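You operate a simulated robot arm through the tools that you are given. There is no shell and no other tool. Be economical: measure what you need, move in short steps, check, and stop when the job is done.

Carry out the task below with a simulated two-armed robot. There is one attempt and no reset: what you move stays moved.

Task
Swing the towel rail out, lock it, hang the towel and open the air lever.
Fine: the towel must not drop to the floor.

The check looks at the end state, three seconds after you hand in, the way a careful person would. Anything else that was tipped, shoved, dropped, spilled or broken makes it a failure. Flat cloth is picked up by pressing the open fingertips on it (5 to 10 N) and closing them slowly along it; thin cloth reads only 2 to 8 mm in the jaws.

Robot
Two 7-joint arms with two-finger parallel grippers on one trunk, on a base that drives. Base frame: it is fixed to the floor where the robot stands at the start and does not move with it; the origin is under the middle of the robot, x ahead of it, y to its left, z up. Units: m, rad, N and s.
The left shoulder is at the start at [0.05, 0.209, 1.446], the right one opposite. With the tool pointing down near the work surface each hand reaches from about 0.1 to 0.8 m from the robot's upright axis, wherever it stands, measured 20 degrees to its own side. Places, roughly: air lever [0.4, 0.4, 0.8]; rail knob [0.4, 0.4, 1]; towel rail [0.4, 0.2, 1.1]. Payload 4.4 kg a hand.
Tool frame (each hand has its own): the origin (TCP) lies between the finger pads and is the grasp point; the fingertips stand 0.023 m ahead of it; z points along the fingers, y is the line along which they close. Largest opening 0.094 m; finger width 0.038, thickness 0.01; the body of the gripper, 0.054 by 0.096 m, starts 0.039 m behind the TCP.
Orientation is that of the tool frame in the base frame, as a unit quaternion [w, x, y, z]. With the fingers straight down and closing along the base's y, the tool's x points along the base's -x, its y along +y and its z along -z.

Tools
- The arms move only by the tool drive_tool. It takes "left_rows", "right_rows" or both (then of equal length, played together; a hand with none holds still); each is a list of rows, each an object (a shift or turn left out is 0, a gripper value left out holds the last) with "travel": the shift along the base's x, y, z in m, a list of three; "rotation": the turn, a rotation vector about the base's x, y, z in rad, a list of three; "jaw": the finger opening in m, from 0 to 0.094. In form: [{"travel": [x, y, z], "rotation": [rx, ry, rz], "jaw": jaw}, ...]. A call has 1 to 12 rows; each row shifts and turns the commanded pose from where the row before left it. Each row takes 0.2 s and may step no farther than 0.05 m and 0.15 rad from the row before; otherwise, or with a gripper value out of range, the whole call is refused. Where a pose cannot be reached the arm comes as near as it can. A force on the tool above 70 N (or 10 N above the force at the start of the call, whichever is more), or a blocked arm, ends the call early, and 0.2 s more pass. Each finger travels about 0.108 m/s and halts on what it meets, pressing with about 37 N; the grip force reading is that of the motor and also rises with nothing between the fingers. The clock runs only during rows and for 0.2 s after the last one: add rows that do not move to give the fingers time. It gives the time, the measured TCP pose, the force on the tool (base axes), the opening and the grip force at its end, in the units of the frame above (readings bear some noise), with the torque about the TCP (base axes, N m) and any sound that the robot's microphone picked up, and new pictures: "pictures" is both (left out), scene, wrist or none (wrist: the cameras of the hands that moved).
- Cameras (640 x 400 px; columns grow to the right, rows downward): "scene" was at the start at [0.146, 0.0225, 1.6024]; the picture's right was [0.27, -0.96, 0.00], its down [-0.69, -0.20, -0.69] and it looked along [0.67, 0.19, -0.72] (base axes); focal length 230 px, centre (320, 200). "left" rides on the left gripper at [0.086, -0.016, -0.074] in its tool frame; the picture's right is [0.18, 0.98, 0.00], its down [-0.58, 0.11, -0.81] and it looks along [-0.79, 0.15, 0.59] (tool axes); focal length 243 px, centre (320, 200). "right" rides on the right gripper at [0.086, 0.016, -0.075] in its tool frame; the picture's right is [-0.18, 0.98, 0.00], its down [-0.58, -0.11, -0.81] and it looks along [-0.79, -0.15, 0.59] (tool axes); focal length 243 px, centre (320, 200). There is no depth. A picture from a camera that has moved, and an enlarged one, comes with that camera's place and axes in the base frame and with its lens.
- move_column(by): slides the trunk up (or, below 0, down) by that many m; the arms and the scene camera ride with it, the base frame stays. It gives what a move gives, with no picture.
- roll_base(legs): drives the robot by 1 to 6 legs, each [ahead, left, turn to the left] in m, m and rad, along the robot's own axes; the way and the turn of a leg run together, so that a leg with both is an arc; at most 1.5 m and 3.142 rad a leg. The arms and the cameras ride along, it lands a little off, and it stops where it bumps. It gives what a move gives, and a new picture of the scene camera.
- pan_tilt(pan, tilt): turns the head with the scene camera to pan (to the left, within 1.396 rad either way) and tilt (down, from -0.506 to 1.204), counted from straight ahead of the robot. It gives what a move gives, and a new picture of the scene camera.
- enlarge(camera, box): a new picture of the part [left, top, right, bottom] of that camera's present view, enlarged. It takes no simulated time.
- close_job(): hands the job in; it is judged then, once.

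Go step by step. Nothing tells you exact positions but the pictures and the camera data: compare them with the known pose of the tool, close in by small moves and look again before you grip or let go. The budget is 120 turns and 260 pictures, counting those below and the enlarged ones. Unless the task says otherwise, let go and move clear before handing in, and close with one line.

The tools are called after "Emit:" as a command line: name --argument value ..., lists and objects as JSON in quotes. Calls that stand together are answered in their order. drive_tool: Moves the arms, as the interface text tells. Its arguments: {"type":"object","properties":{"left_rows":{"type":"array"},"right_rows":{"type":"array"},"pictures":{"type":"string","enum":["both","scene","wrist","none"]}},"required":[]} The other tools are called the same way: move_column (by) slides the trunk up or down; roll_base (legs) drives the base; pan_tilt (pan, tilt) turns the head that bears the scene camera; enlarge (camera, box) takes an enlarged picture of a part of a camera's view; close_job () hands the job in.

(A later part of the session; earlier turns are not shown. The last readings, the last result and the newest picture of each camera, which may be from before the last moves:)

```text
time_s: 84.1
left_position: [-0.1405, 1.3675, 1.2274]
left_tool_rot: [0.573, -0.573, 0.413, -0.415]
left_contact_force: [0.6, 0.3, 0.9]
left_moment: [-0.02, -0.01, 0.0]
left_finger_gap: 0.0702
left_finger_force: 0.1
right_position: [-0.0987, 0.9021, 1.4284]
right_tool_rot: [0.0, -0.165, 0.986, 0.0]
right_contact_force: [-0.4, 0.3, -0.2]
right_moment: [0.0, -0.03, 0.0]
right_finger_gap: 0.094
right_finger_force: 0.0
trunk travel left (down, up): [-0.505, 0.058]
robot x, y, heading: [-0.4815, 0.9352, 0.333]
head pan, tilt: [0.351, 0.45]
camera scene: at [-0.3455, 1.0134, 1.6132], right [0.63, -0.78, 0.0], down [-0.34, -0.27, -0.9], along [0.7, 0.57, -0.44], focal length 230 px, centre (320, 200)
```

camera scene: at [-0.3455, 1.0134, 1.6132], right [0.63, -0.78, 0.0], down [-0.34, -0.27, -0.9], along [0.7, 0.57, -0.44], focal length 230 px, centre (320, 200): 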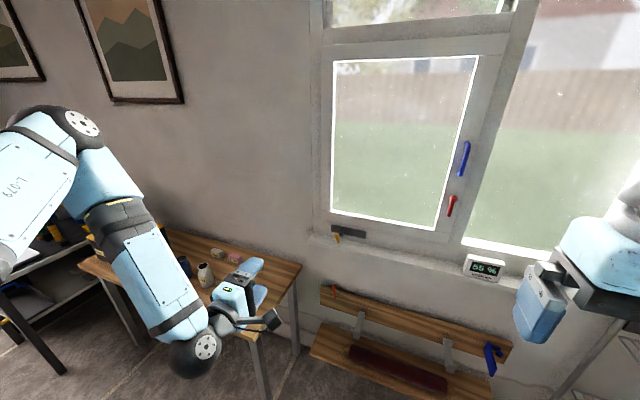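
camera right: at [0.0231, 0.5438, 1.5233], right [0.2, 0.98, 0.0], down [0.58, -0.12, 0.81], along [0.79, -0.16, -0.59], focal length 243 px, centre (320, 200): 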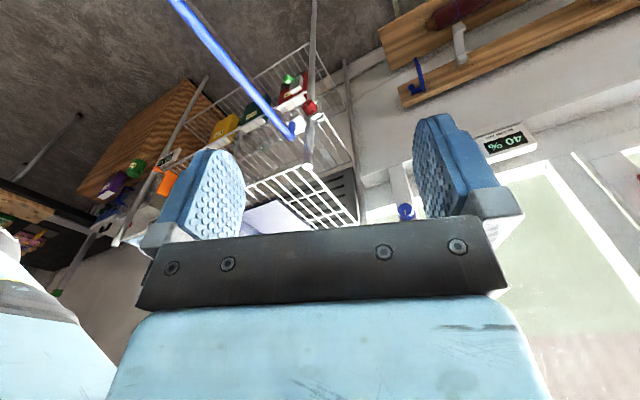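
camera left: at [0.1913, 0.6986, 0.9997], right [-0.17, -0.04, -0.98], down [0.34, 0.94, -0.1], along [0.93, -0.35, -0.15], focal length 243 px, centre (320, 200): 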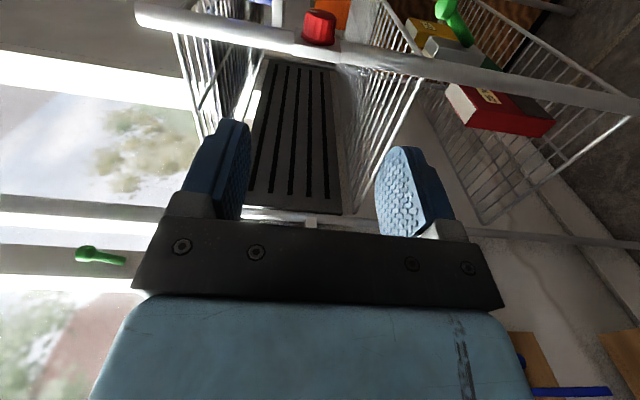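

Room-air reading is creeping up since the latch moved, so I restore it now. The hub is at about [0.513, 1.105, 1.265] and the stem end at [0.511, 1.11, 1.193]. I drive nearer.

Emit:
roll_base --legs '[[0.21, -0.238, 0]]'

Emit:
drive_tool --left_rows '[{"travel": [0.04, -0.02, -0.005], "jaw": 0.0}, {"travel": [0.04, -0.02, -0.005]}, {"travel": [0.04, -0.02, -0.005]}, {"travel": [0.04, -0.015, -0.005]}, {"travel": [0.03, -0.01, 0]}, {}]' --pictures "both"

```text
time_s: 86.8
left_position: [0.1277, 1.2124, 1.2284]
left_tool_rot: [0.574, -0.574, 0.412, -0.414]
left_contact_force: [0.0, 0.2, 0.1]
left_moment: [0.0, -0.01, -0.03]
left_finger_gap: 0.0701
left_finger_force: 0.0
right_position: [0.1711, 0.7482, 1.4283]
right_tool_rot: [0.0, -0.167, 0.986, 0.0]
right_contact_force: [0.2, -0.2, 0.0]
right_moment: [-0.01, 0.0, 0.0]
right_finger_gap: 0.0939
right_finger_force: 0.1
trunk travel left (down, up): [-0.505, 0.058]
robot x, y, heading: [-0.2098, 0.7795, 0.329]
head pan, tilt: [0.351, 0.45]
camera scene: at [-0.0761, 0.8583, 1.6133], right [0.63, -0.77, 0.0], down [-0.34, -0.28, -0.9], along [0.7, 0.57, -0.44], focal length 230 px, centre (320, 200)
```

scene: 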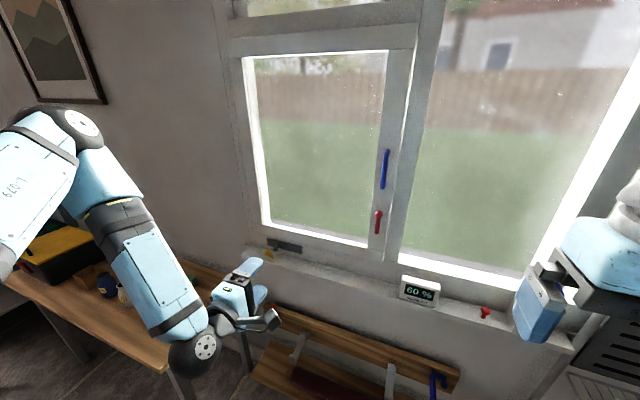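

```text
time_s: 88.2
left_position: [0.2578, 1.2067, 1.2539]
left_tool_rot: [0.573, -0.57, 0.414, -0.419]
left_contact_force: [1.1, -0.3, 0.6]
left_moment: [0.02, 0.01, 0.05]
left_finger_gap: 0.0
left_finger_force: 37.4
left hand out of reach, approached as far as the arm can: row 1, 2, 3, 4, 5
right_position: [0.1717, 0.7493, 1.4282]
right_tool_rot: [0.0, -0.166, 0.986, 0.0]
right_contact_force: [0.1, -0.1, -0.2]
right_moment: [0.03, 0.0, 0.0]
right_finger_gap: 0.0943
right_finger_force: 0.0
trunk travel left (down, up): [-0.505, 0.058]
robot x, y, heading: [-0.2105, 0.7758, 0.339]
head pan, tilt: [0.351, 0.45]
camera scene: at [-0.0753, 0.8573, 1.6132], right [0.63, -0.77, 0.0], down [-0.34, -0.28, -0.9], along [0.7, 0.57, -0.44], focal length 230 px, centre (320, 200)
camera left: at [0.2138, 1.1014, 1.2685], right [0.06, -0.17, -0.98], down [-0.94, 0.31, -0.12], along [0.32, 0.94, -0.14], focal length 243 px, centre (320, 200)
```

scene: 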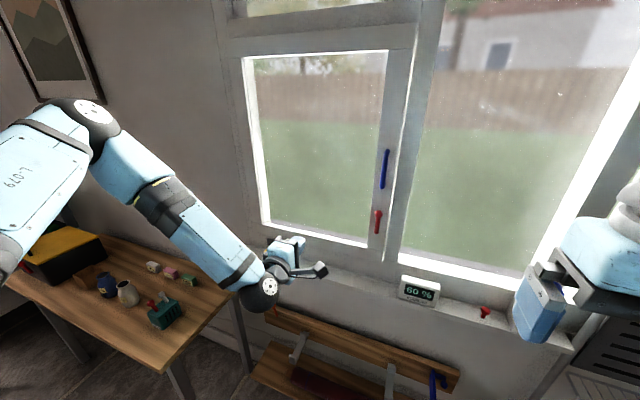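
left: 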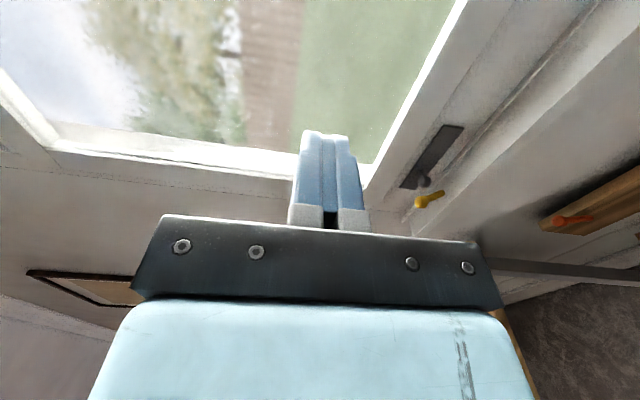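

The horizontal pose limits the reach, so I tilt the hand 45° down-forward, which earlier reached well, and come at the stem from its left.

Emit:
drive_tool --left_rows '[{"rotation": [-0.039, 0.124, 0]}, {"rotation": [-0.039, 0.124, 0]}, {"rotation": [-0.039, 0.124, 0]}, {"rotation": [-0.039, 0.124, 0]}, {"rotation": [-0.039, 0.124, 0]}, {"rotation": [-0.039, 0.124, 0]}, {"travel": [0.03, 0, 0]}, {"travel": [0.03, -0.01, 0]}, {"travel": [0.03, -0.02, 0]}, {"travel": [0.02, -0.02, 0]}, {}]' --pictures "both"

```text
time_s: 90.6
left_position: [0.2002, 1.3422, 1.1639]
left_tool_rot: [-0.348, 0.714, -0.536, 0.285]
left_contact_force: [0.3, -0.1, 0.6]
left_moment: [0.01, 0.02, -0.01]
left_finger_gap: 0.0
left_finger_force: 36.9
left hand out of reach, approached as far as the arm can: row 1, 2, 3, 4, 5, 6, 7, 8, 9, 10
right_position: [0.1719, 0.748, 1.4284]
right_tool_rot: [0.0, -0.167, 0.986, 0.0]
right_contact_force: [-0.6, -0.3, -0.8]
right_moment: [0.0, -0.01, 0.03]
right_finger_gap: 0.094
right_finger_force: 0.0
trunk travel left (down, up): [-0.505, 0.058]
robot x, y, heading: [-0.2114, 0.7757, 0.333]
head pan, tilt: [0.351, 0.45]
camera scene: at [-0.0757, 0.8581, 1.6132], right [0.63, -0.77, 0.0], down [-0.34, -0.28, -0.9], along [0.7, 0.57, -0.44], focal length 230 px, centre (320, 200)
camera left: at [0.1737, 1.246, 1.2247], right [-0.51, -0.36, -0.78], down [-0.84, 0.39, 0.37], along [0.17, 0.85, -0.5], focal length 243 px, centre (320, 200)
```

scene: 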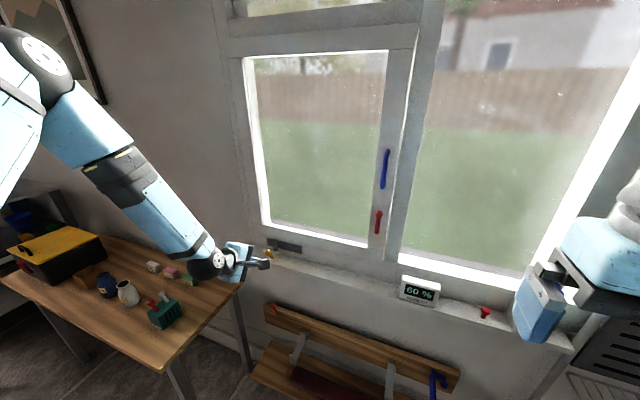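
left: 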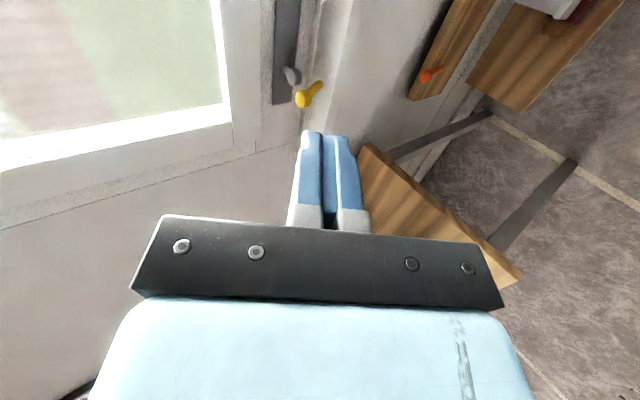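

The left arm is in an awkward configuration. I bring it back to plain tool-down pointing, and will use the right arm for the latch.

Emit:
drive_tool --left_rows '[{"travel": [-0.02, 0, 0.02], "rotation": [-0.039, 0.124, 0]}, {"travel": [-0.02, 0, 0.02], "rotation": [-0.039, 0.124, 0]}, {"travel": [-0.02, 0, 0.02], "rotation": [-0.039, 0.124, 0]}, {"travel": [-0.02, 0, 0.02], "rotation": [-0.039, 0.124, 0]}, {"travel": [-0.02, 0, 0.02], "rotation": [-0.039, 0.124, 0]}, {"travel": [-0.02, 0, 0.02], "rotation": [-0.039, 0.124, 0]}, {}]' --pictures "none"

Emit:
drive_tool --left_rows '[{"rotation": [0, 0, -0.14]}, {"rotation": [0, 0, -0.14]}, {"rotation": [0, 0, -0.14]}, {"rotation": [0, 0, -0.14]}, {"rotation": [0, 0, -0.14]}, {"rotation": [0, 0, -0.14]}, {"rotation": [0, 0, -0.14]}, {"rotation": [0, 0, -0.14]}, {"rotation": [0, 0, -0.14]}, {"rotation": [0, 0, -0.14]}, {"rotation": [0, 0, -0.14]}, {}]' --pictures "scene"

```text
time_s: 92.2
left_position: [0.0398, 1.407, 1.2567]
left_tool_rot: [-0.048, 0.805, -0.589, 0.056]
left_contact_force: [0.0, 0.0, 0.1]
left_moment: [0.0, 0.02, 0.01]
left_finger_gap: 0.0002
left_finger_force: 37.4
left hand out of reach, approached as far as the arm can: row 1, 2, 3, 4
right_position: [0.1726, 0.7485, 1.4281]
right_tool_rot: [0.001, -0.167, 0.986, 0.0]
right_contact_force: [-0.2, 0.1, -0.6]
right_moment: [0.01, 0.02, 0.0]
right_finger_gap: 0.0943
right_finger_force: 0.1
trunk travel left (down, up): [-0.505, 0.058]
robot x, y, heading: [-0.2118, 0.7769, 0.333]
head pan, tilt: [0.351, 0.45]
```

```text
time_s: 94.8
left_position: [0.0355, 1.4094, 1.2575]
left_tool_rot: [-0.004, -0.167, 0.983, -0.076]
left_contact_force: [0.3, -0.7, 0.6]
left_moment: [-0.01, 0.01, -0.01]
left_finger_gap: 0.0001
left_finger_force: 36.8
right_position: [0.1713, 0.7483, 1.4294]
right_tool_rot: [0.0, -0.167, 0.986, 0.001]
right_contact_force: [-0.8, -0.2, 0.3]
right_moment: [0.01, -0.03, 0.0]
right_finger_gap: 0.0939
right_finger_force: 0.1
trunk travel left (down, up): [-0.505, 0.058]
robot x, y, heading: [-0.2123, 0.7772, 0.329]
head pan, tilt: [0.351, 0.45]
camera scene: at [-0.0756, 0.8578, 1.6132], right [0.63, -0.77, 0.0], down [-0.34, -0.28, -0.9], along [0.7, 0.57, -0.44], focal length 230 px, centre (320, 200)
```

scene: 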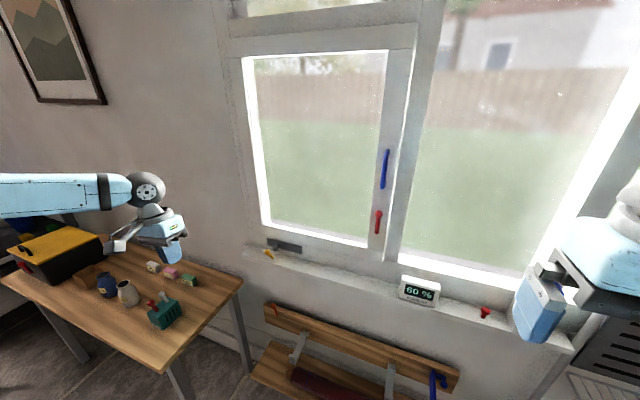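

The left arm is back in its normal configuration. I carry it tool-down in front of the latch, then try the tilt there.

Emit:
drive_tool --left_rows '[{"travel": [0.03, -0.028, 0.005], "rotation": [0.148, 0, 0]}, {"travel": [0.03, -0.028, 0.005]}, {"travel": [0.03, -0.028, 0.005]}, {"travel": [0.03, -0.028, 0.005]}, {"travel": [0.03, -0.028, 0.005]}, {"travel": [0.03, -0.028, 0.005]}, {"travel": [0.03, -0.028, 0]}, {"travel": [0.03, -0.028, 0]}, {"travel": [0.03, -0.02, 0]}, {}]' --pictures "none"

Emit:
drive_tool --left_rows '[{"rotation": [0.042, -0.123, 0]}, {"rotation": [0.042, -0.123, 0]}, {"rotation": [0.042, -0.123, 0]}, {"rotation": [0.042, -0.123, 0]}, {"rotation": [0.042, -0.123, 0]}, {"rotation": [0.042, -0.123, 0]}, {}]' --pictures "both"

```text
time_s: 97.0
left_position: [0.306, 1.1648, 1.2878]
left_tool_rot: [0.008, -0.167, 0.986, -0.002]
left_contact_force: [-0.3, 0.0, -0.5]
left_moment: [-0.02, 0.01, -0.03]
left_finger_gap: 0.0003
left_finger_force: 36.9
right_position: [0.1713, 0.7474, 1.4288]
right_tool_rot: [0.001, -0.167, 0.986, 0.001]
right_contact_force: [-0.6, -0.8, -0.5]
right_moment: [0.03, -0.03, 0.02]
right_finger_gap: 0.094
right_finger_force: 0.1
trunk travel left (down, up): [-0.505, 0.058]
robot x, y, heading: [-0.2107, 0.7773, 0.337]
head pan, tilt: [0.351, 0.45]
```

```text
time_s: 98.6
left_position: [0.3073, 1.1636, 1.2889]
left_tool_rot: [0.383, -0.153, 0.909, 0.058]
left_contact_force: [-0.5, -0.1, 0.3]
left_moment: [0.01, 0.0, 0.01]
left_finger_gap: 0.0
left_finger_force: 36.5
right_position: [0.1728, 0.7474, 1.428]
right_tool_rot: [0.0, -0.167, 0.986, 0.0]
right_contact_force: [-0.1, 0.0, 0.1]
right_moment: [0.04, 0.02, 0.02]
right_finger_gap: 0.0941
right_finger_force: 0.0
trunk travel left (down, up): [-0.505, 0.058]
robot x, y, heading: [-0.2138, 0.7794, 0.328]
head pan, tilt: [0.351, 0.45]
camera scene: at [-0.0754, 0.8578, 1.6132], right [0.63, -0.77, 0.0], down [-0.34, -0.28, -0.9], along [0.7, 0.57, -0.44], focal length 230 px, centre (320, 200)
camera left: at [0.205, 1.1115, 1.2781], right [-0.44, 0.89, -0.14], down [-0.2, 0.06, 0.98], along [0.88, 0.46, 0.15], focal length 243 px, centre (320, 200)
```

scene: 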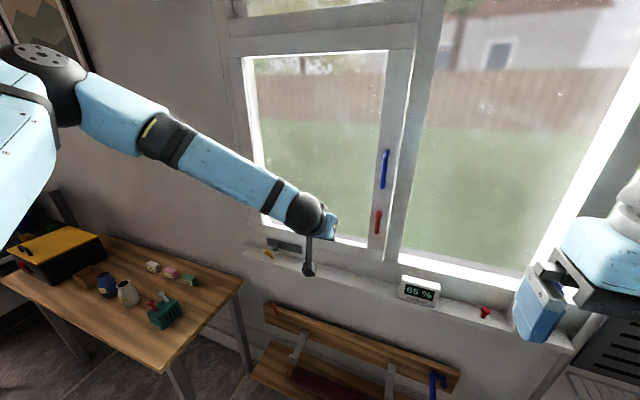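
left: 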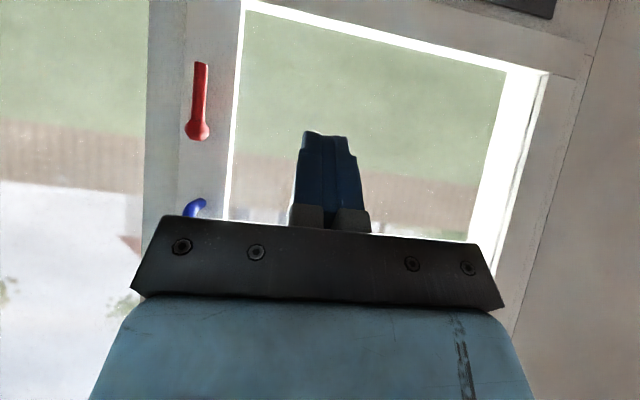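

That works: the left hand is tilted in front of the latch. I move it close to the stem's left side and look again.

Emit:
drive_tool --left_rows '[{"travel": [0.032, 0.002, -0.01]}, {"travel": [0.032, 0.002, -0.01]}, {"travel": [0.032, 0.002, -0.01]}, {"travel": [0.032, 0.0, -0.012]}, {"travel": [0.022, -0.008, -0.015]}, {}]' --pictures "both"

Emit:
enlarge --camera "scene" --box '[310, 160, 430, 280]'

```text
time_s: 100.0
left_position: [0.3913, 1.2086, 1.2698]
left_tool_rot: [0.384, -0.153, 0.909, 0.059]
left_contact_force: [-1.5, 0.4, -0.1]
left_moment: [0.03, 0.0, -0.02]
left_finger_gap: 0.0
left_finger_force: 36.4
left hand out of reach, approached as far as the arm can: row 2, 3, 4, 5
right_position: [0.171, 0.748, 1.428]
right_tool_rot: [0.0, -0.167, 0.986, 0.0]
right_contact_force: [0.3, 0.1, -0.1]
right_moment: [0.04, 0.0, 0.0]
right_finger_gap: 0.0941
right_finger_force: 0.0
trunk travel left (down, up): [-0.505, 0.058]
robot x, y, heading: [-0.2129, 0.7744, 0.334]
head pan, tilt: [0.351, 0.45]
camera scene: at [-0.076, 0.8576, 1.6133], right [0.63, -0.77, 0.0], down [-0.34, -0.28, -0.9], along [0.7, 0.57, -0.43], focal length 230 px, centre (320, 200)
camera left: at [0.29, 1.1552, 1.2609], right [-0.44, 0.89, -0.14], down [-0.2, 0.06, 0.98], along [0.88, 0.46, 0.15], focal length 243 px, centre (320, 200)
```

scene: 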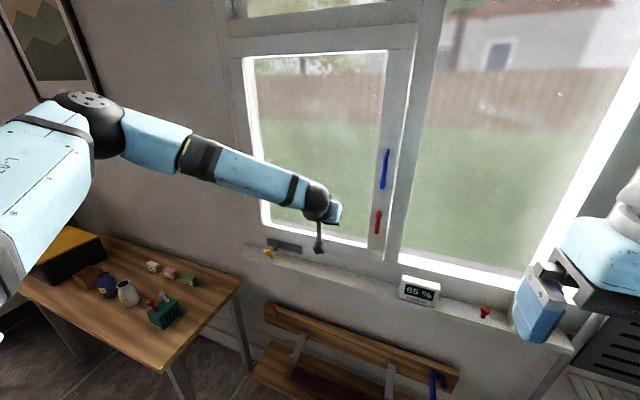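
left: 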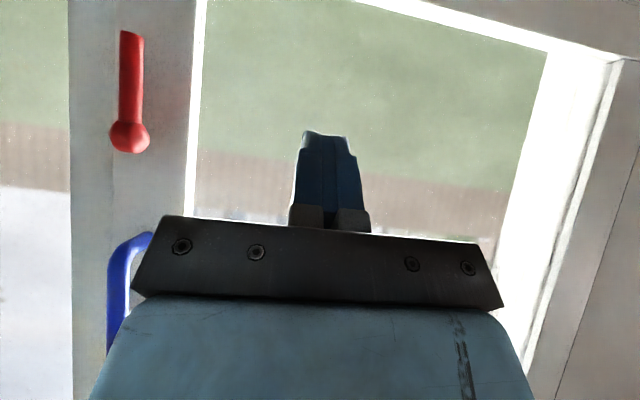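

```text
3.33 times, centred on (370, 220) of scene
camera zoom: at [-0.076, 0.8576, 1.6133], right [0.63, -0.77, 0.0], down [-0.34, -0.28, -0.9], along [0.7, 0.57, -0.43], focal length 766 px, centre (153, 133)
```

zoom: 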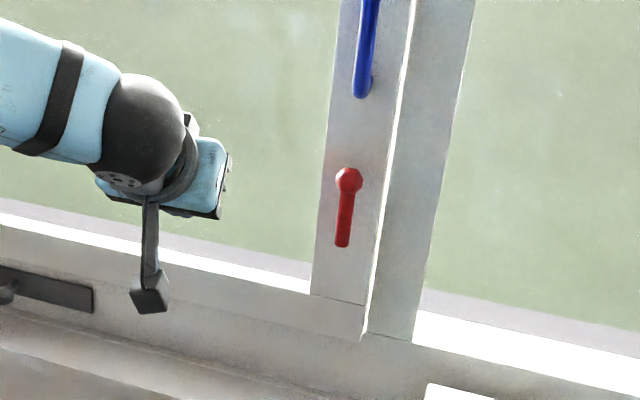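

The arm is at a limit toward the right, so I use small base and trunk moves to place the finger beside the stem.

Emit:
roll_base --legs '[[0, -0.085, 0]]'

Emit:
move_column --by -0.045

Emit:
roll_base --legs '[[0.05, 0, 0]]'

Emit:
enlarge --camera "left" --box '[60, 0, 460, 250]'

```text
time_s: 101.4
left_position: [0.4206, 1.1303, 1.2692]
left_tool_rot: [0.382, -0.153, 0.909, 0.058]
left_contact_force: [0.0, -0.6, 0.1]
left_moment: [-0.03, 0.01, -0.04]
left_finger_gap: 0.0
left_finger_force: 37.5
right_position: [0.1994, 0.6703, 1.4291]
right_tool_rot: [0.0, -0.166, 0.986, -0.001]
right_contact_force: [-0.4, 0.3, 0.2]
right_moment: [0.01, 0.0, -0.02]
right_finger_gap: 0.0941
right_finger_force: 0.1
trunk travel left (down, up): [-0.505, 0.058]
robot x, y, heading: [-0.1862, 0.6984, 0.33]
head pan, tilt: [0.351, 0.45]
camera scene: at [-0.0482, 0.7795, 1.6132], right [0.63, -0.77, 0.0], down [-0.34, -0.28, -0.9], along [0.7, 0.57, -0.44], focal length 230 px, centre (320, 200)
```

scene: 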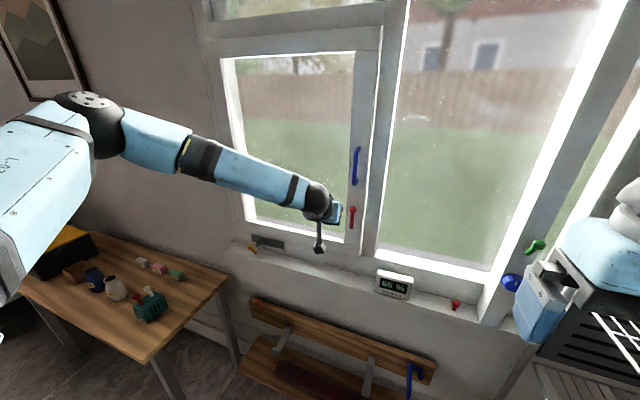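

```text
time_s: 102.3
left_position: [0.4201, 1.1277, 1.2239]
left_tool_rot: [0.383, -0.153, 0.909, 0.059]
left_contact_force: [0.1, 0.4, 0.6]
left_moment: [-0.01, -0.01, -0.01]
left_finger_gap: 0.0001
left_finger_force: 36.7
right_position: [0.1988, 0.6679, 1.3839]
right_tool_rot: [0.0, -0.167, 0.986, 0.001]
right_contact_force: [-0.3, 0.5, 0.1]
right_moment: [0.0, 0.01, -0.05]
right_finger_gap: 0.0941
right_finger_force: 0.2
trunk travel left (down, up): [-0.46, 0.103]
robot x, y, heading: [-0.1816, 0.697, 0.338]
head pan, tilt: [0.351, 0.45]
```

```text
time_s: 103.2
left_position: [0.464, 1.1428, 1.2276]
left_tool_rot: [0.384, -0.153, 0.909, 0.059]
left_contact_force: [-0.4, 0.6, 0.1]
left_moment: [-0.01, 0.05, 0.03]
left_finger_gap: 0.0
left_finger_force: 37.0
right_position: [0.2413, 0.6827, 1.3849]
right_tool_rot: [0.002, -0.167, 0.986, 0.001]
right_contact_force: [-0.5, 0.2, -0.4]
right_moment: [0.01, 0.02, -0.02]
right_finger_gap: 0.0941
right_finger_force: 0.0
trunk travel left (down, up): [-0.46, 0.103]
robot x, y, heading: [-0.1413, 0.7117, 0.328]
head pan, tilt: [0.351, 0.45]
camera scene: at [-0.006, 0.7923, 1.5689], right [0.63, -0.77, 0.0], down [-0.33, -0.27, -0.9], along [0.7, 0.57, -0.43], focal length 230 px, centre (320, 200)
```

scene: 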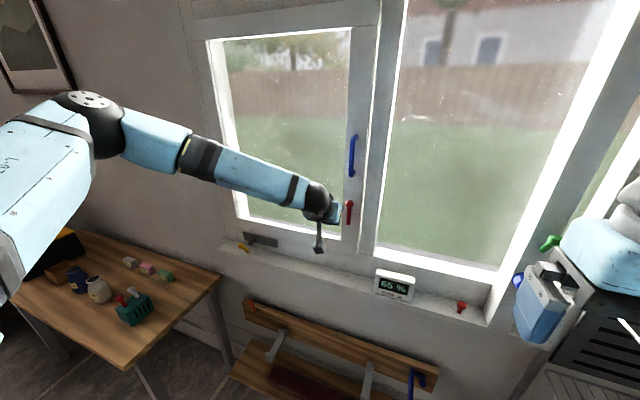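

```text
1.60 times, centred on (260, 125) of left
camera zoom: at [0.3609, 1.0902, 1.218], right [-0.44, 0.89, -0.14], down [-0.2, 0.06, 0.98], along [0.88, 0.46, 0.15], focal length 388 px, centre (416, 320)
```

zoom: 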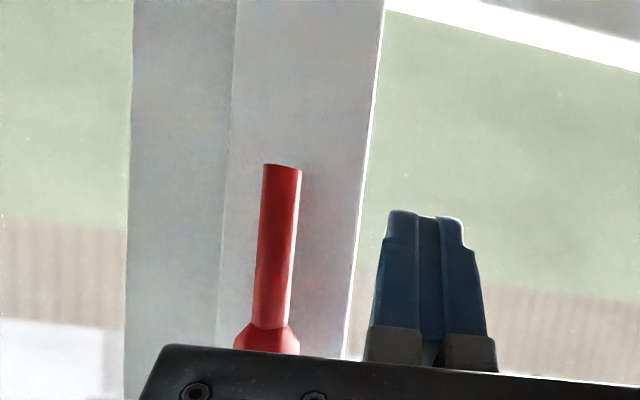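

The finger is 5 cm left of the stem and about 1.6 cm short in depth. I advance with the arm and then press gently right.

Emit:
drive_tool --left_rows '[{"travel": [0.01, 0.0035, 0]}, {"travel": [0.011, 0.0035, 0]}, {"travel": [0.0065, -0.019, -0.003]}, {}]' --pictures "wrist"

```text
time_s: 104.2
left_position: [0.4707, 1.1444, 1.2361]
left_tool_rot: [0.383, -0.153, 0.909, 0.058]
left_contact_force: [0.7, 0.3, -0.2]
left_moment: [-0.01, -0.01, -0.01]
left_finger_gap: 0.0003
left_finger_force: 37.2
left hand out of reach, approached as far as the arm can: row 1, 2, 3
right_position: [0.2452, 0.6836, 1.3846]
right_tool_rot: [0.001, -0.166, 0.986, 0.0]
right_contact_force: [-0.5, 0.6, 0.6]
right_moment: [0.02, -0.02, 0.04]
right_finger_gap: 0.0941
right_finger_force: 0.0
trunk travel left (down, up): [-0.46, 0.103]
robot x, y, heading: [-0.1405, 0.7154, 0.333]
head pan, tilt: [0.351, 0.45]
camera left: at [0.3692, 1.0921, 1.2255], right [-0.44, 0.89, -0.14], down [-0.2, 0.06, 0.98], along [0.88, 0.46, 0.15], focal length 243 px, centre (320, 200)
```

left: 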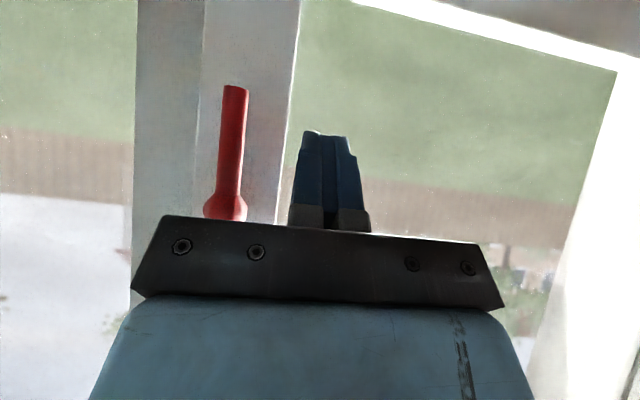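

I finish with base moves: a bit lower, a bit ahead, then slide right against the stem.

Emit:
move_column --by -0.018

Emit:
roll_base --legs '[[0.018, 0, 0], [0, -0.05, 0]]'

Emit:
drive_tool --left_rows '[{}]' --pictures "wrist"

```text
time_s: 104.9
left_position: [0.4719, 1.145, 1.2162]
left_tool_rot: [0.383, -0.153, 0.909, 0.058]
left_contact_force: [0.0, -0.6, 0.3]
left_moment: [0.02, 0.03, -0.01]
left_finger_gap: 0.0
left_finger_force: 37.1
right_position: [0.2452, 0.6838, 1.3653]
right_tool_rot: [0.0, -0.167, 0.986, -0.001]
right_contact_force: [-0.8, 0.0, -0.3]
right_moment: [-0.01, -0.01, 0.0]
right_finger_gap: 0.0937
right_finger_force: 0.1
trunk travel left (down, up): [-0.442, 0.121]
robot x, y, heading: [-0.1394, 0.7111, 0.335]
head pan, tilt: [0.351, 0.45]
```

```text
time_s: 106.4
left_position: [0.4976, 1.1173, 1.2176]
left_tool_rot: [0.386, -0.16, 0.907, 0.059]
left_contact_force: [-35.6, 53.0, 16.4]
left_moment: [0.06, -0.72, 0.87]
left_finger_gap: 0.0
left_finger_force: 37.0
right_position: [0.271, 0.6525, 1.3684]
right_tool_rot: [0.003, -0.168, 0.986, -0.004]
right_contact_force: [0.6, 0.7, 0.2]
right_moment: [-0.01, 0.03, 0.01]
right_finger_gap: 0.094
right_finger_force: 0.0
trunk travel left (down, up): [-0.442, 0.121]
robot x, y, heading: [-0.1015, 0.6714, 0.338]
head pan, tilt: [0.351, 0.45]
camera scene: at [0.0219, 0.7629, 1.5507], right [0.63, -0.77, 0.01], down [-0.33, -0.28, -0.9], along [0.7, 0.57, -0.43], focal length 230 px, centre (320, 200)
```

scene: 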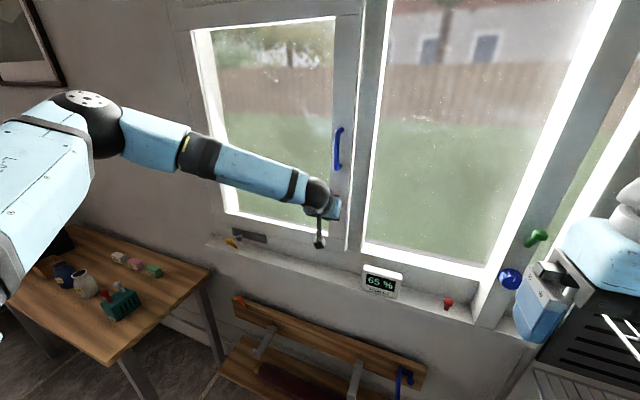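

```text
time_s: 106.8
left_position: [0.496, 1.1184, 1.2188]
left_tool_rot: [0.385, -0.161, 0.907, 0.06]
left_contact_force: [-30.3, 16.9, 6.3]
left_moment: [0.0, -0.44, 0.18]
left_finger_gap: 0.0001
left_finger_force: 37.4
right_position: [0.2723, 0.6499, 1.3679]
right_tool_rot: [0.003, -0.169, 0.986, -0.003]
right_contact_force: [-0.6, 1.3, -1.0]
right_moment: [-0.01, -0.02, 0.0]
right_finger_gap: 0.0939
right_finger_force: 0.0
trunk travel left (down, up): [-0.442, 0.121]
robot x, y, heading: [-0.1028, 0.677, 0.34]
head pan, tilt: [0.351, 0.45]
camera left: at [0.3956, 1.0633, 1.2081], right [-0.45, 0.88, -0.15], down [-0.2, 0.06, 0.98], along [0.87, 0.47, 0.15], focal length 243 px, centre (320, 200)
```

left: 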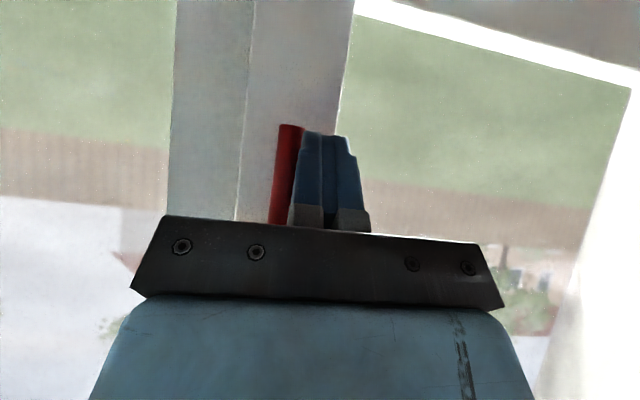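

The finger touches the stem with about 50 N, but it also presses on the frame. I ease off the frame slightly and push right again.

Emit:
roll_base --legs '[[-0.012, 0, 0], [0, -0.06, 0]]'

Emit:
drive_tool --left_rows '[{}]' --pictures "wrist"

```text
time_s: 108.0
left_position: [0.4932, 1.1158, 1.2168]
left_tool_rot: [0.383, -0.175, 0.904, 0.076]
left_contact_force: [-7.8, 31.4, -2.2]
left_moment: [0.13, 0.04, 0.7]
left_finger_gap: 0.0
left_finger_force: 37.0
right_position: [0.2714, 0.6333, 1.365]
right_tool_rot: [0.0, -0.171, 0.985, 0.001]
right_contact_force: [1.1, 0.3, 0.5]
right_moment: [0.07, 0.03, -0.04]
right_finger_gap: 0.0941
right_finger_force: 0.1
trunk travel left (down, up): [-0.442, 0.121]
robot x, y, heading: [-0.1104, 0.6564, 0.346]
head pan, tilt: [0.351, 0.45]
stopped in leg 2: the force on the tool passed its limit at 80 N (the readings are from after the stop); the commanded pose is now the measured one
camera scene: at [0.0238, 0.7399, 1.5499], right [0.64, -0.77, 0.0], down [-0.34, -0.28, -0.9], along [0.69, 0.58, -0.44], focal length 230 px, centre (320, 200)
```

scene: 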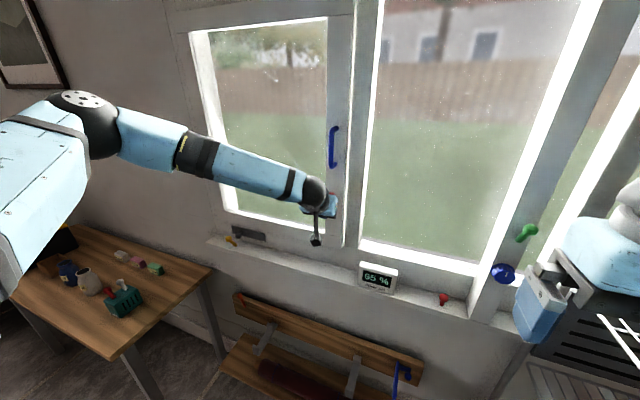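

```text
time_s: 108.4
left_position: [0.4928, 1.115, 1.2172]
left_tool_rot: [0.384, -0.173, 0.904, 0.071]
left_contact_force: [-8.8, 33.2, -0.8]
left_moment: [0.18, 0.09, 0.78]
left_finger_gap: 0.0003
left_finger_force: 37.0
right_position: [0.2709, 0.6366, 1.3659]
right_tool_rot: [0.0, -0.171, 0.985, -0.001]
right_contact_force: [-0.7, -0.3, 0.3]
right_moment: [0.05, 0.02, 0.02]
right_finger_gap: 0.0939
right_finger_force: 0.0
trunk travel left (down, up): [-0.442, 0.121]
robot x, y, heading: [-0.1134, 0.6544, 0.342]
head pan, tilt: [0.351, 0.45]
camera left: at [0.3938, 1.0584, 1.2073], right [-0.48, 0.87, -0.14], down [-0.2, 0.04, 0.98], along [0.85, 0.5, 0.16], focal length 243 px, centre (320, 200)
```

left: 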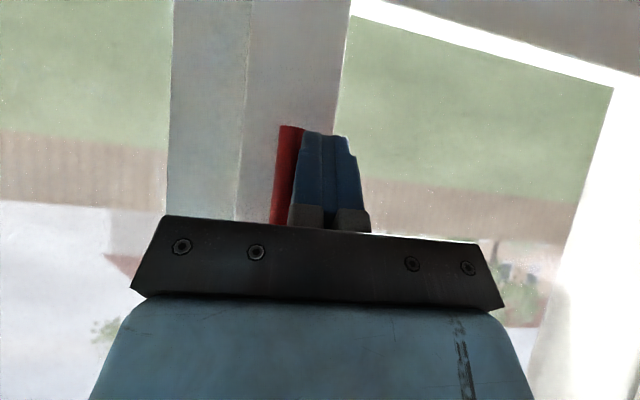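

80 N did not move it. Comparing coordinates again, the thin end is the pivot at z≈1.195 and the thick ball is the free end. The lever first pointed left and now points up. I therefore back off, retract the left arm, and will push the ball left and down with the right hand.

Emit:
roll_base --legs '[[0, 0.03, 0], [-0.1, 0, 0]]'

Emit:
drive_tool --left_rows '[{"travel": [-0.03, 0.01, 0.02], "rotation": [-0.042, 0.123, 0]}, {"travel": [-0.03, 0.01, 0.02], "rotation": [-0.042, 0.123, 0]}, {"travel": [-0.03, 0.01, 0.02], "rotation": [-0.042, 0.123, 0]}, {"travel": [-0.03, 0.01, 0.02], "rotation": [-0.042, 0.123, 0]}, {"travel": [-0.03, 0.01, 0.02], "rotation": [-0.042, 0.123, 0]}, {"travel": [-0.03, 0.01, 0.02], "rotation": [-0.042, 0.123, 0]}, {"travel": [-0.03, 0.02, 0.02]}, {"travel": [-0.03, 0.02, 0.02]}, {}]' --pictures "scene"

Emit:
enlarge --camera "scene" --box '[280, 90, 440, 290]'

```text
time_s: 110.1
left_position: [0.3934, 1.1037, 1.2183]
left_tool_rot: [0.384, -0.169, 0.905, 0.071]
left_contact_force: [0.1, -0.2, -0.1]
left_moment: [-0.01, -0.01, 0.01]
left_finger_gap: 0.0001
left_finger_force: 36.7
right_position: [0.1691, 0.6281, 1.3658]
right_tool_rot: [-0.001, -0.17, 0.985, 0.0]
right_contact_force: [0.2, 0.7, 0.0]
right_moment: [-0.01, -0.02, -0.01]
right_finger_gap: 0.0943
right_finger_force: 0.0
trunk travel left (down, up): [-0.442, 0.121]
robot x, y, heading: [-0.2161, 0.6546, 0.343]
head pan, tilt: [0.351, 0.45]
camera scene: at [-0.0791, 0.735, 1.55], right [0.64, -0.77, 0.0], down [-0.34, -0.28, -0.9], along [0.69, 0.57, -0.44], focal length 230 px, centre (320, 200)
```

scene: 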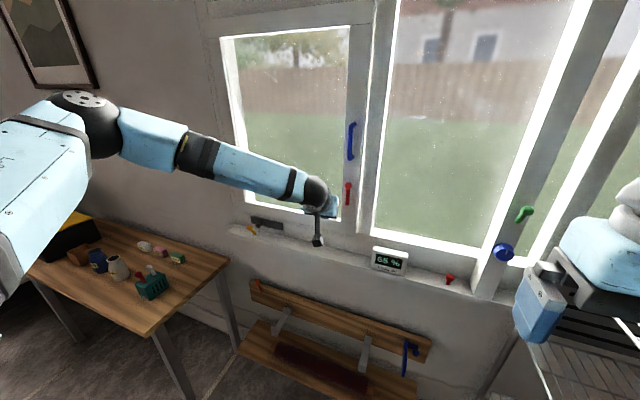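

```text
time_s: 112.1
left_position: [0.1539, 1.2062, 1.3755]
left_tool_rot: [0.008, -0.178, 0.984, 0.015]
left_contact_force: [0.4, -0.3, 0.1]
left_moment: [-0.01, 0.03, 0.01]
left_finger_gap: 0.0
left_finger_force: 36.7
right_position: [0.1694, 0.6259, 1.3652]
right_tool_rot: [0.0, -0.17, 0.986, 0.0]
right_contact_force: [0.8, 0.6, -1.0]
right_moment: [0.0, 0.0, 0.0]
right_finger_gap: 0.0941
right_finger_force: 0.1
trunk travel left (down, up): [-0.442, 0.121]
robot x, y, heading: [-0.2185, 0.6524, 0.339]
head pan, tilt: [0.351, 0.45]
camera scene: at [-0.0779, 0.7337, 1.55], right [0.64, -0.77, 0.0], down [-0.34, -0.28, -0.9], along [0.69, 0.57, -0.44], focal length 230 px, centre (320, 200)
```

scene: 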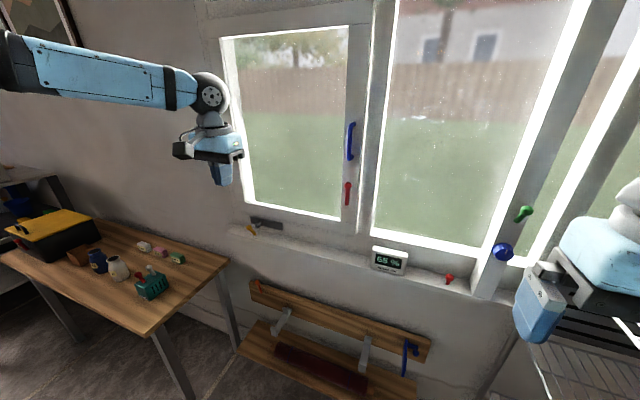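

```text
2.00 times, centred on (360, 190) of scene
camera zoom: at [-0.0779, 0.7337, 1.55], right [0.64, -0.77, 0.0], down [-0.34, -0.28, -0.9], along [0.69, 0.57, -0.44], focal length 459 px, centre (240, 220)
```

zoom: 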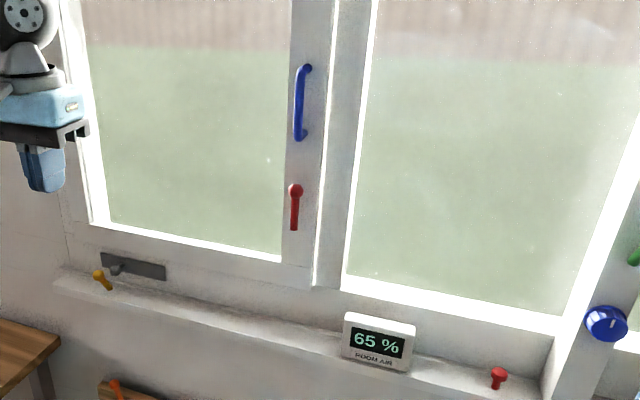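

The lever's pivot is the bottom end; at the start its ball pointed left. I shift the robot left so the right hand can work it.

Emit:
roll_base --legs '[[0, 0.24, 0], [0.12, 0, 0]]'

Emit:
drive_tool --right_rows '[{"jaw": 0.0, "rotation": [0.043, -0.122, 0]}, {"rotation": [0.043, -0.122, 0]}, {"rotation": [0.043, -0.122, 0]}, {"rotation": [0.043, -0.122, 0]}, {"rotation": [0.043, -0.122, 0]}, {"rotation": [0.043, -0.122, 0]}, {}]' --pictures "both"

```text
time_s: 115.6
left_position: [0.187, 1.4699, 1.3762]
left_tool_rot: [0.009, -0.177, 0.984, 0.016]
left_contact_force: [-1.1, -0.6, 0.3]
left_moment: [0.01, 0.0, 0.06]
left_finger_gap: 0.0
left_finger_force: 37.2
right_position: [0.2012, 0.8912, 1.3668]
right_tool_rot: [0.001, -0.171, 0.985, 0.0]
right_contact_force: [-0.5, 0.6, -0.2]
right_moment: [-0.02, -0.02, 0.01]
right_finger_gap: 0.0939
right_finger_force: 0.0
trunk travel left (down, up): [-0.442, 0.121]
robot x, y, heading: [-0.18, 0.9105, 0.342]
head pan, tilt: [0.351, 0.45]
camera scene: at [-0.0466, 0.9981, 1.5505], right [0.64, -0.77, 0.0], down [-0.33, -0.28, -0.9], along [0.69, 0.57, -0.43], focal length 230 px, centre (320, 200)
```

scene: 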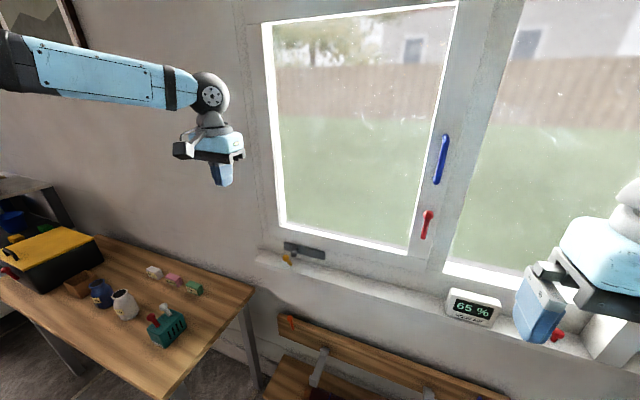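

```text
time_s: 117.2
left_position: [0.1874, 1.4696, 1.3782]
left_tool_rot: [0.008, -0.176, 0.984, 0.015]
left_contact_force: [-0.1, 0.1, -0.6]
left_moment: [0.02, -0.01, -0.02]
left_finger_gap: 0.0
left_finger_force: 36.9
right_position: [0.221, 0.9136, 1.3801]
right_tool_rot: [0.373, -0.157, 0.912, 0.063]
right_contact_force: [0.8, -0.3, -0.4]
right_moment: [-0.01, 0.0, 0.0]
right_finger_gap: 0.0
right_finger_force: 37.8
right hand out of reach, approached as far as the arm can: row 5, 6
trunk travel left (down, up): [-0.442, 0.121]
robot x, y, heading: [-0.1804, 0.9198, 0.336]
head pan, tilt: [0.351, 0.45]
camera scene: at [-0.045, 0.998, 1.5503], right [0.64, -0.77, 0.0], down [-0.34, -0.28, -0.9], along [0.69, 0.57, -0.43], focal length 230 px, centre (320, 200)
camera right: at [0.1081, 0.8902, 1.3745], right [-0.2, 0.97, 0.13], down [-0.11, -0.15, 0.98], along [0.97, 0.19, 0.13], focal length 243 px, centre (320, 200)
```

scene: 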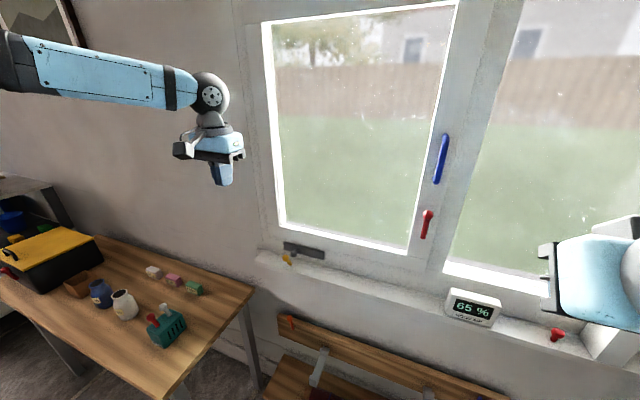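
right: 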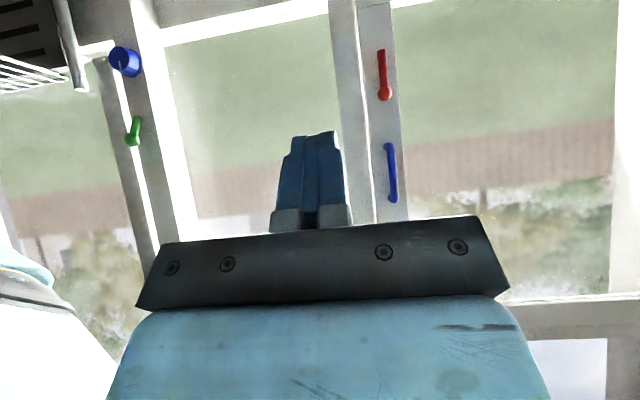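

The right hand is tilted and ready. I move it to just right of the lever's ball, stopping 4 cm short.

Emit:
drive_tool --right_rows '[{"travel": [0.036, 0.0194, -0.0143]}, {"travel": [0.036, 0.0194, -0.0143]}, {"travel": [0.036, 0.0194, -0.0143]}, {"travel": [0.036, 0.0194, -0.0143]}, {"travel": [0.036, 0.0194, -0.0143]}, {"travel": [0.036, 0.0194, -0.0143]}, {"travel": [0.036, 0.0194, -0.0143]}, {}]' --pictures "both"

```text
time_s: 119.0
left_position: [0.1873, 1.4707, 1.3765]
left_tool_rot: [0.009, -0.177, 0.984, 0.015]
left_contact_force: [-0.8, 0.8, 0.6]
left_moment: [0.0, -0.02, -0.04]
left_finger_gap: 0.0002
left_finger_force: 36.5
right_position: [0.4727, 1.0504, 1.2813]
right_tool_rot: [0.374, -0.158, 0.912, 0.063]
right_contact_force: [0.0, 0.3, 0.1]
right_moment: [0.0, 0.01, 0.0]
right_finger_gap: 0.0
right_finger_force: 36.9
trunk travel left (down, up): [-0.442, 0.121]
robot x, y, heading: [-0.1801, 0.9178, 0.337]
head pan, tilt: [0.351, 0.45]
camera scene: at [-0.0456, 0.9979, 1.5503], right [0.64, -0.77, 0.0], down [-0.34, -0.28, -0.9], along [0.69, 0.57, -0.43], focal length 230 px, centre (320, 200)
camera right: at [0.36, 1.0259, 1.274], right [-0.21, 0.97, 0.13], down [-0.11, -0.15, 0.98], along [0.97, 0.19, 0.13], focal length 243 px, centre (320, 200)
```

scene: 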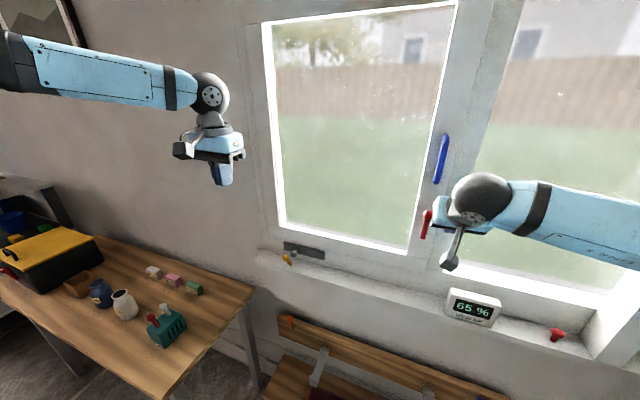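
right: 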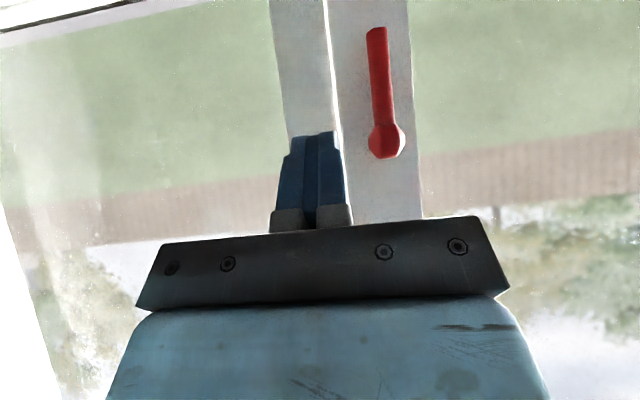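

The ball is just left of the finger. I advance to its depth and push left.

Emit:
drive_tool --right_rows '[{"travel": [0.019, 0.0065, 0]}, {"travel": [0.019, 0.0065, 0]}, {"travel": [-0.005, 0.0142, 0]}, {"travel": [-0.005, 0.0142, 0]}, {"travel": [-0.005, 0.0142, 0]}, {}]' --pictures "both"

```text
time_s: 120.4
left_position: [0.1883, 1.4696, 1.3755]
left_tool_rot: [0.009, -0.177, 0.984, 0.014]
left_contact_force: [0.3, -0.8, -0.9]
left_moment: [-0.01, -0.01, -0.01]
left_finger_gap: 0.0
left_finger_force: 36.9
right_position: [0.4956, 1.1048, 1.2807]
right_tool_rot: [0.374, -0.156, 0.912, 0.062]
right_contact_force: [-0.1, 0.4, -0.1]
right_moment: [0.0, -0.01, 0.0]
right_finger_gap: 0.0
right_finger_force: 36.9
trunk travel left (down, up): [-0.442, 0.121]
robot x, y, heading: [-0.1817, 0.9164, 0.341]
head pan, tilt: [0.351, 0.45]
camera scene: at [-0.0448, 0.9982, 1.5502], right [0.64, -0.77, 0.0], down [-0.34, -0.28, -0.9], along [0.69, 0.57, -0.44], focal length 230 px, centre (320, 200)
camera right: at [0.383, 1.0816, 1.2746], right [-0.2, 0.97, 0.13], down [-0.11, -0.15, 0.98], along [0.97, 0.19, 0.13], focal length 243 px, centre (320, 200)
```

scene: 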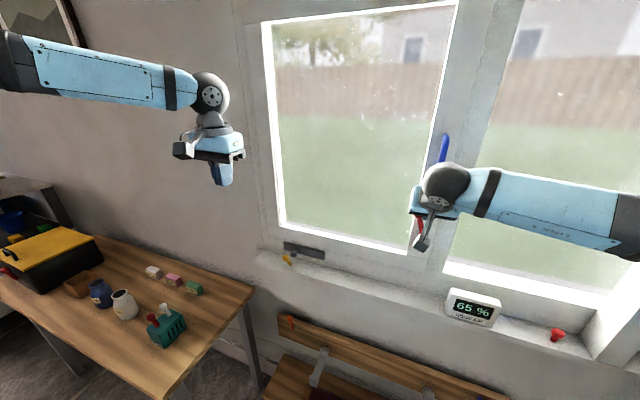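
right: 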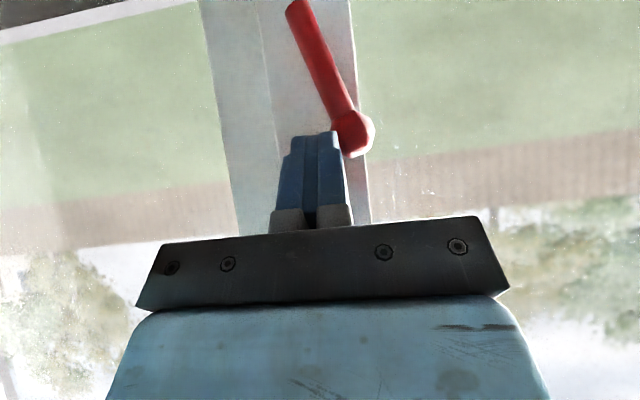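

The lever turns freely this way. I continue left and down to bring it to horizontal.

Emit:
drive_tool --right_rows '[{"travel": [-0.006, 0.017, -0.004]}, {"travel": [-0.005, 0.014, -0.01]}, {"travel": [-0.004, 0.011, -0.013]}, {"travel": [-0.002, 0.006, -0.013]}, {}]' --pictures "wrist"

```text
time_s: 121.6
left_position: [0.1877, 1.4708, 1.3767]
left_tool_rot: [0.01, -0.178, 0.984, 0.015]
left_contact_force: [-0.4, 0.2, 0.1]
left_moment: [0.0, -0.03, -0.04]
left_finger_gap: 0.0
left_finger_force: 37.2
right_position: [0.4788, 1.1545, 1.2417]
right_tool_rot: [0.374, -0.157, 0.912, 0.063]
right_contact_force: [-1.0, -0.2, -0.2]
right_moment: [0.01, 0.0, 0.02]
right_finger_gap: 0.0
right_finger_force: 37.1
trunk travel left (down, up): [-0.442, 0.121]
robot x, y, heading: [-0.1829, 0.9168, 0.339]
head pan, tilt: [0.351, 0.45]
camera right: at [0.3657, 1.1307, 1.2344], right [-0.2, 0.97, 0.13], down [-0.11, -0.15, 0.98], along [0.97, 0.19, 0.13], focal length 243 px, centre (320, 200)
```

right: 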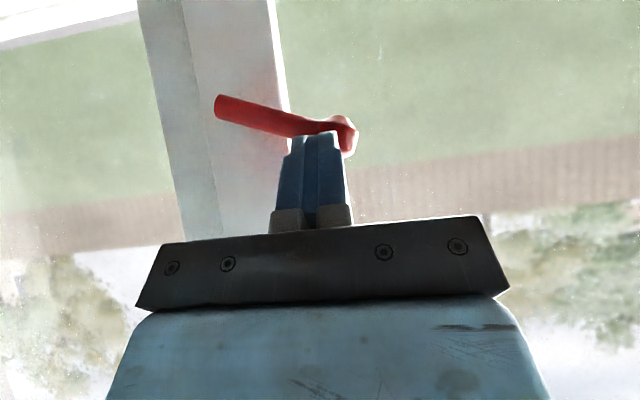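

The stem is now about 18° above horizontal. I press down a further 2 cm.

Emit:
drive_tool --right_rows '[{"travel": [0, 0.0, -0.01]}, {"travel": [0, 0.0, -0.01]}, {"travel": [0, 0, -0.004]}, {}]' --pictures "wrist"

```text
time_s: 122.6
left_position: [0.1872, 1.4703, 1.3774]
left_tool_rot: [0.009, -0.176, 0.984, 0.014]
left_contact_force: [-1.0, -0.7, 0.0]
left_moment: [0.0, 0.01, -0.03]
left_finger_gap: 0.0
left_finger_force: 37.3
right_position: [0.4788, 1.1548, 1.2175]
right_tool_rot: [0.373, -0.158, 0.912, 0.063]
right_contact_force: [-0.6, 0.4, -0.1]
right_moment: [0.03, 0.0, 0.01]
right_finger_gap: 0.0
right_finger_force: 37.4
trunk travel left (down, up): [-0.442, 0.121]
robot x, y, heading: [-0.1804, 0.9173, 0.341]
head pan, tilt: [0.351, 0.45]
camera right: at [0.3657, 1.1306, 1.2105], right [-0.2, 0.97, 0.13], down [-0.11, -0.15, 0.98], along [0.97, 0.19, 0.13], focal length 243 px, centre (320, 200)
```

right: 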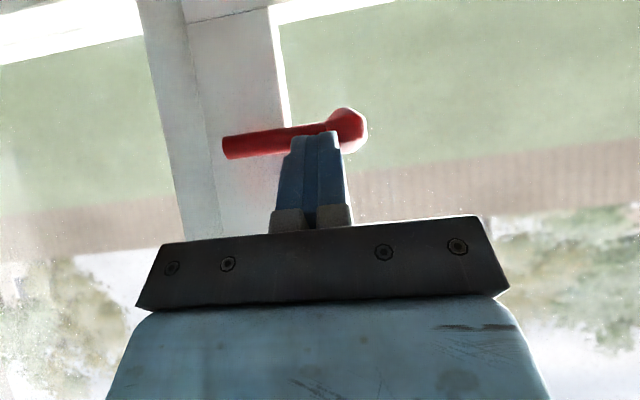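

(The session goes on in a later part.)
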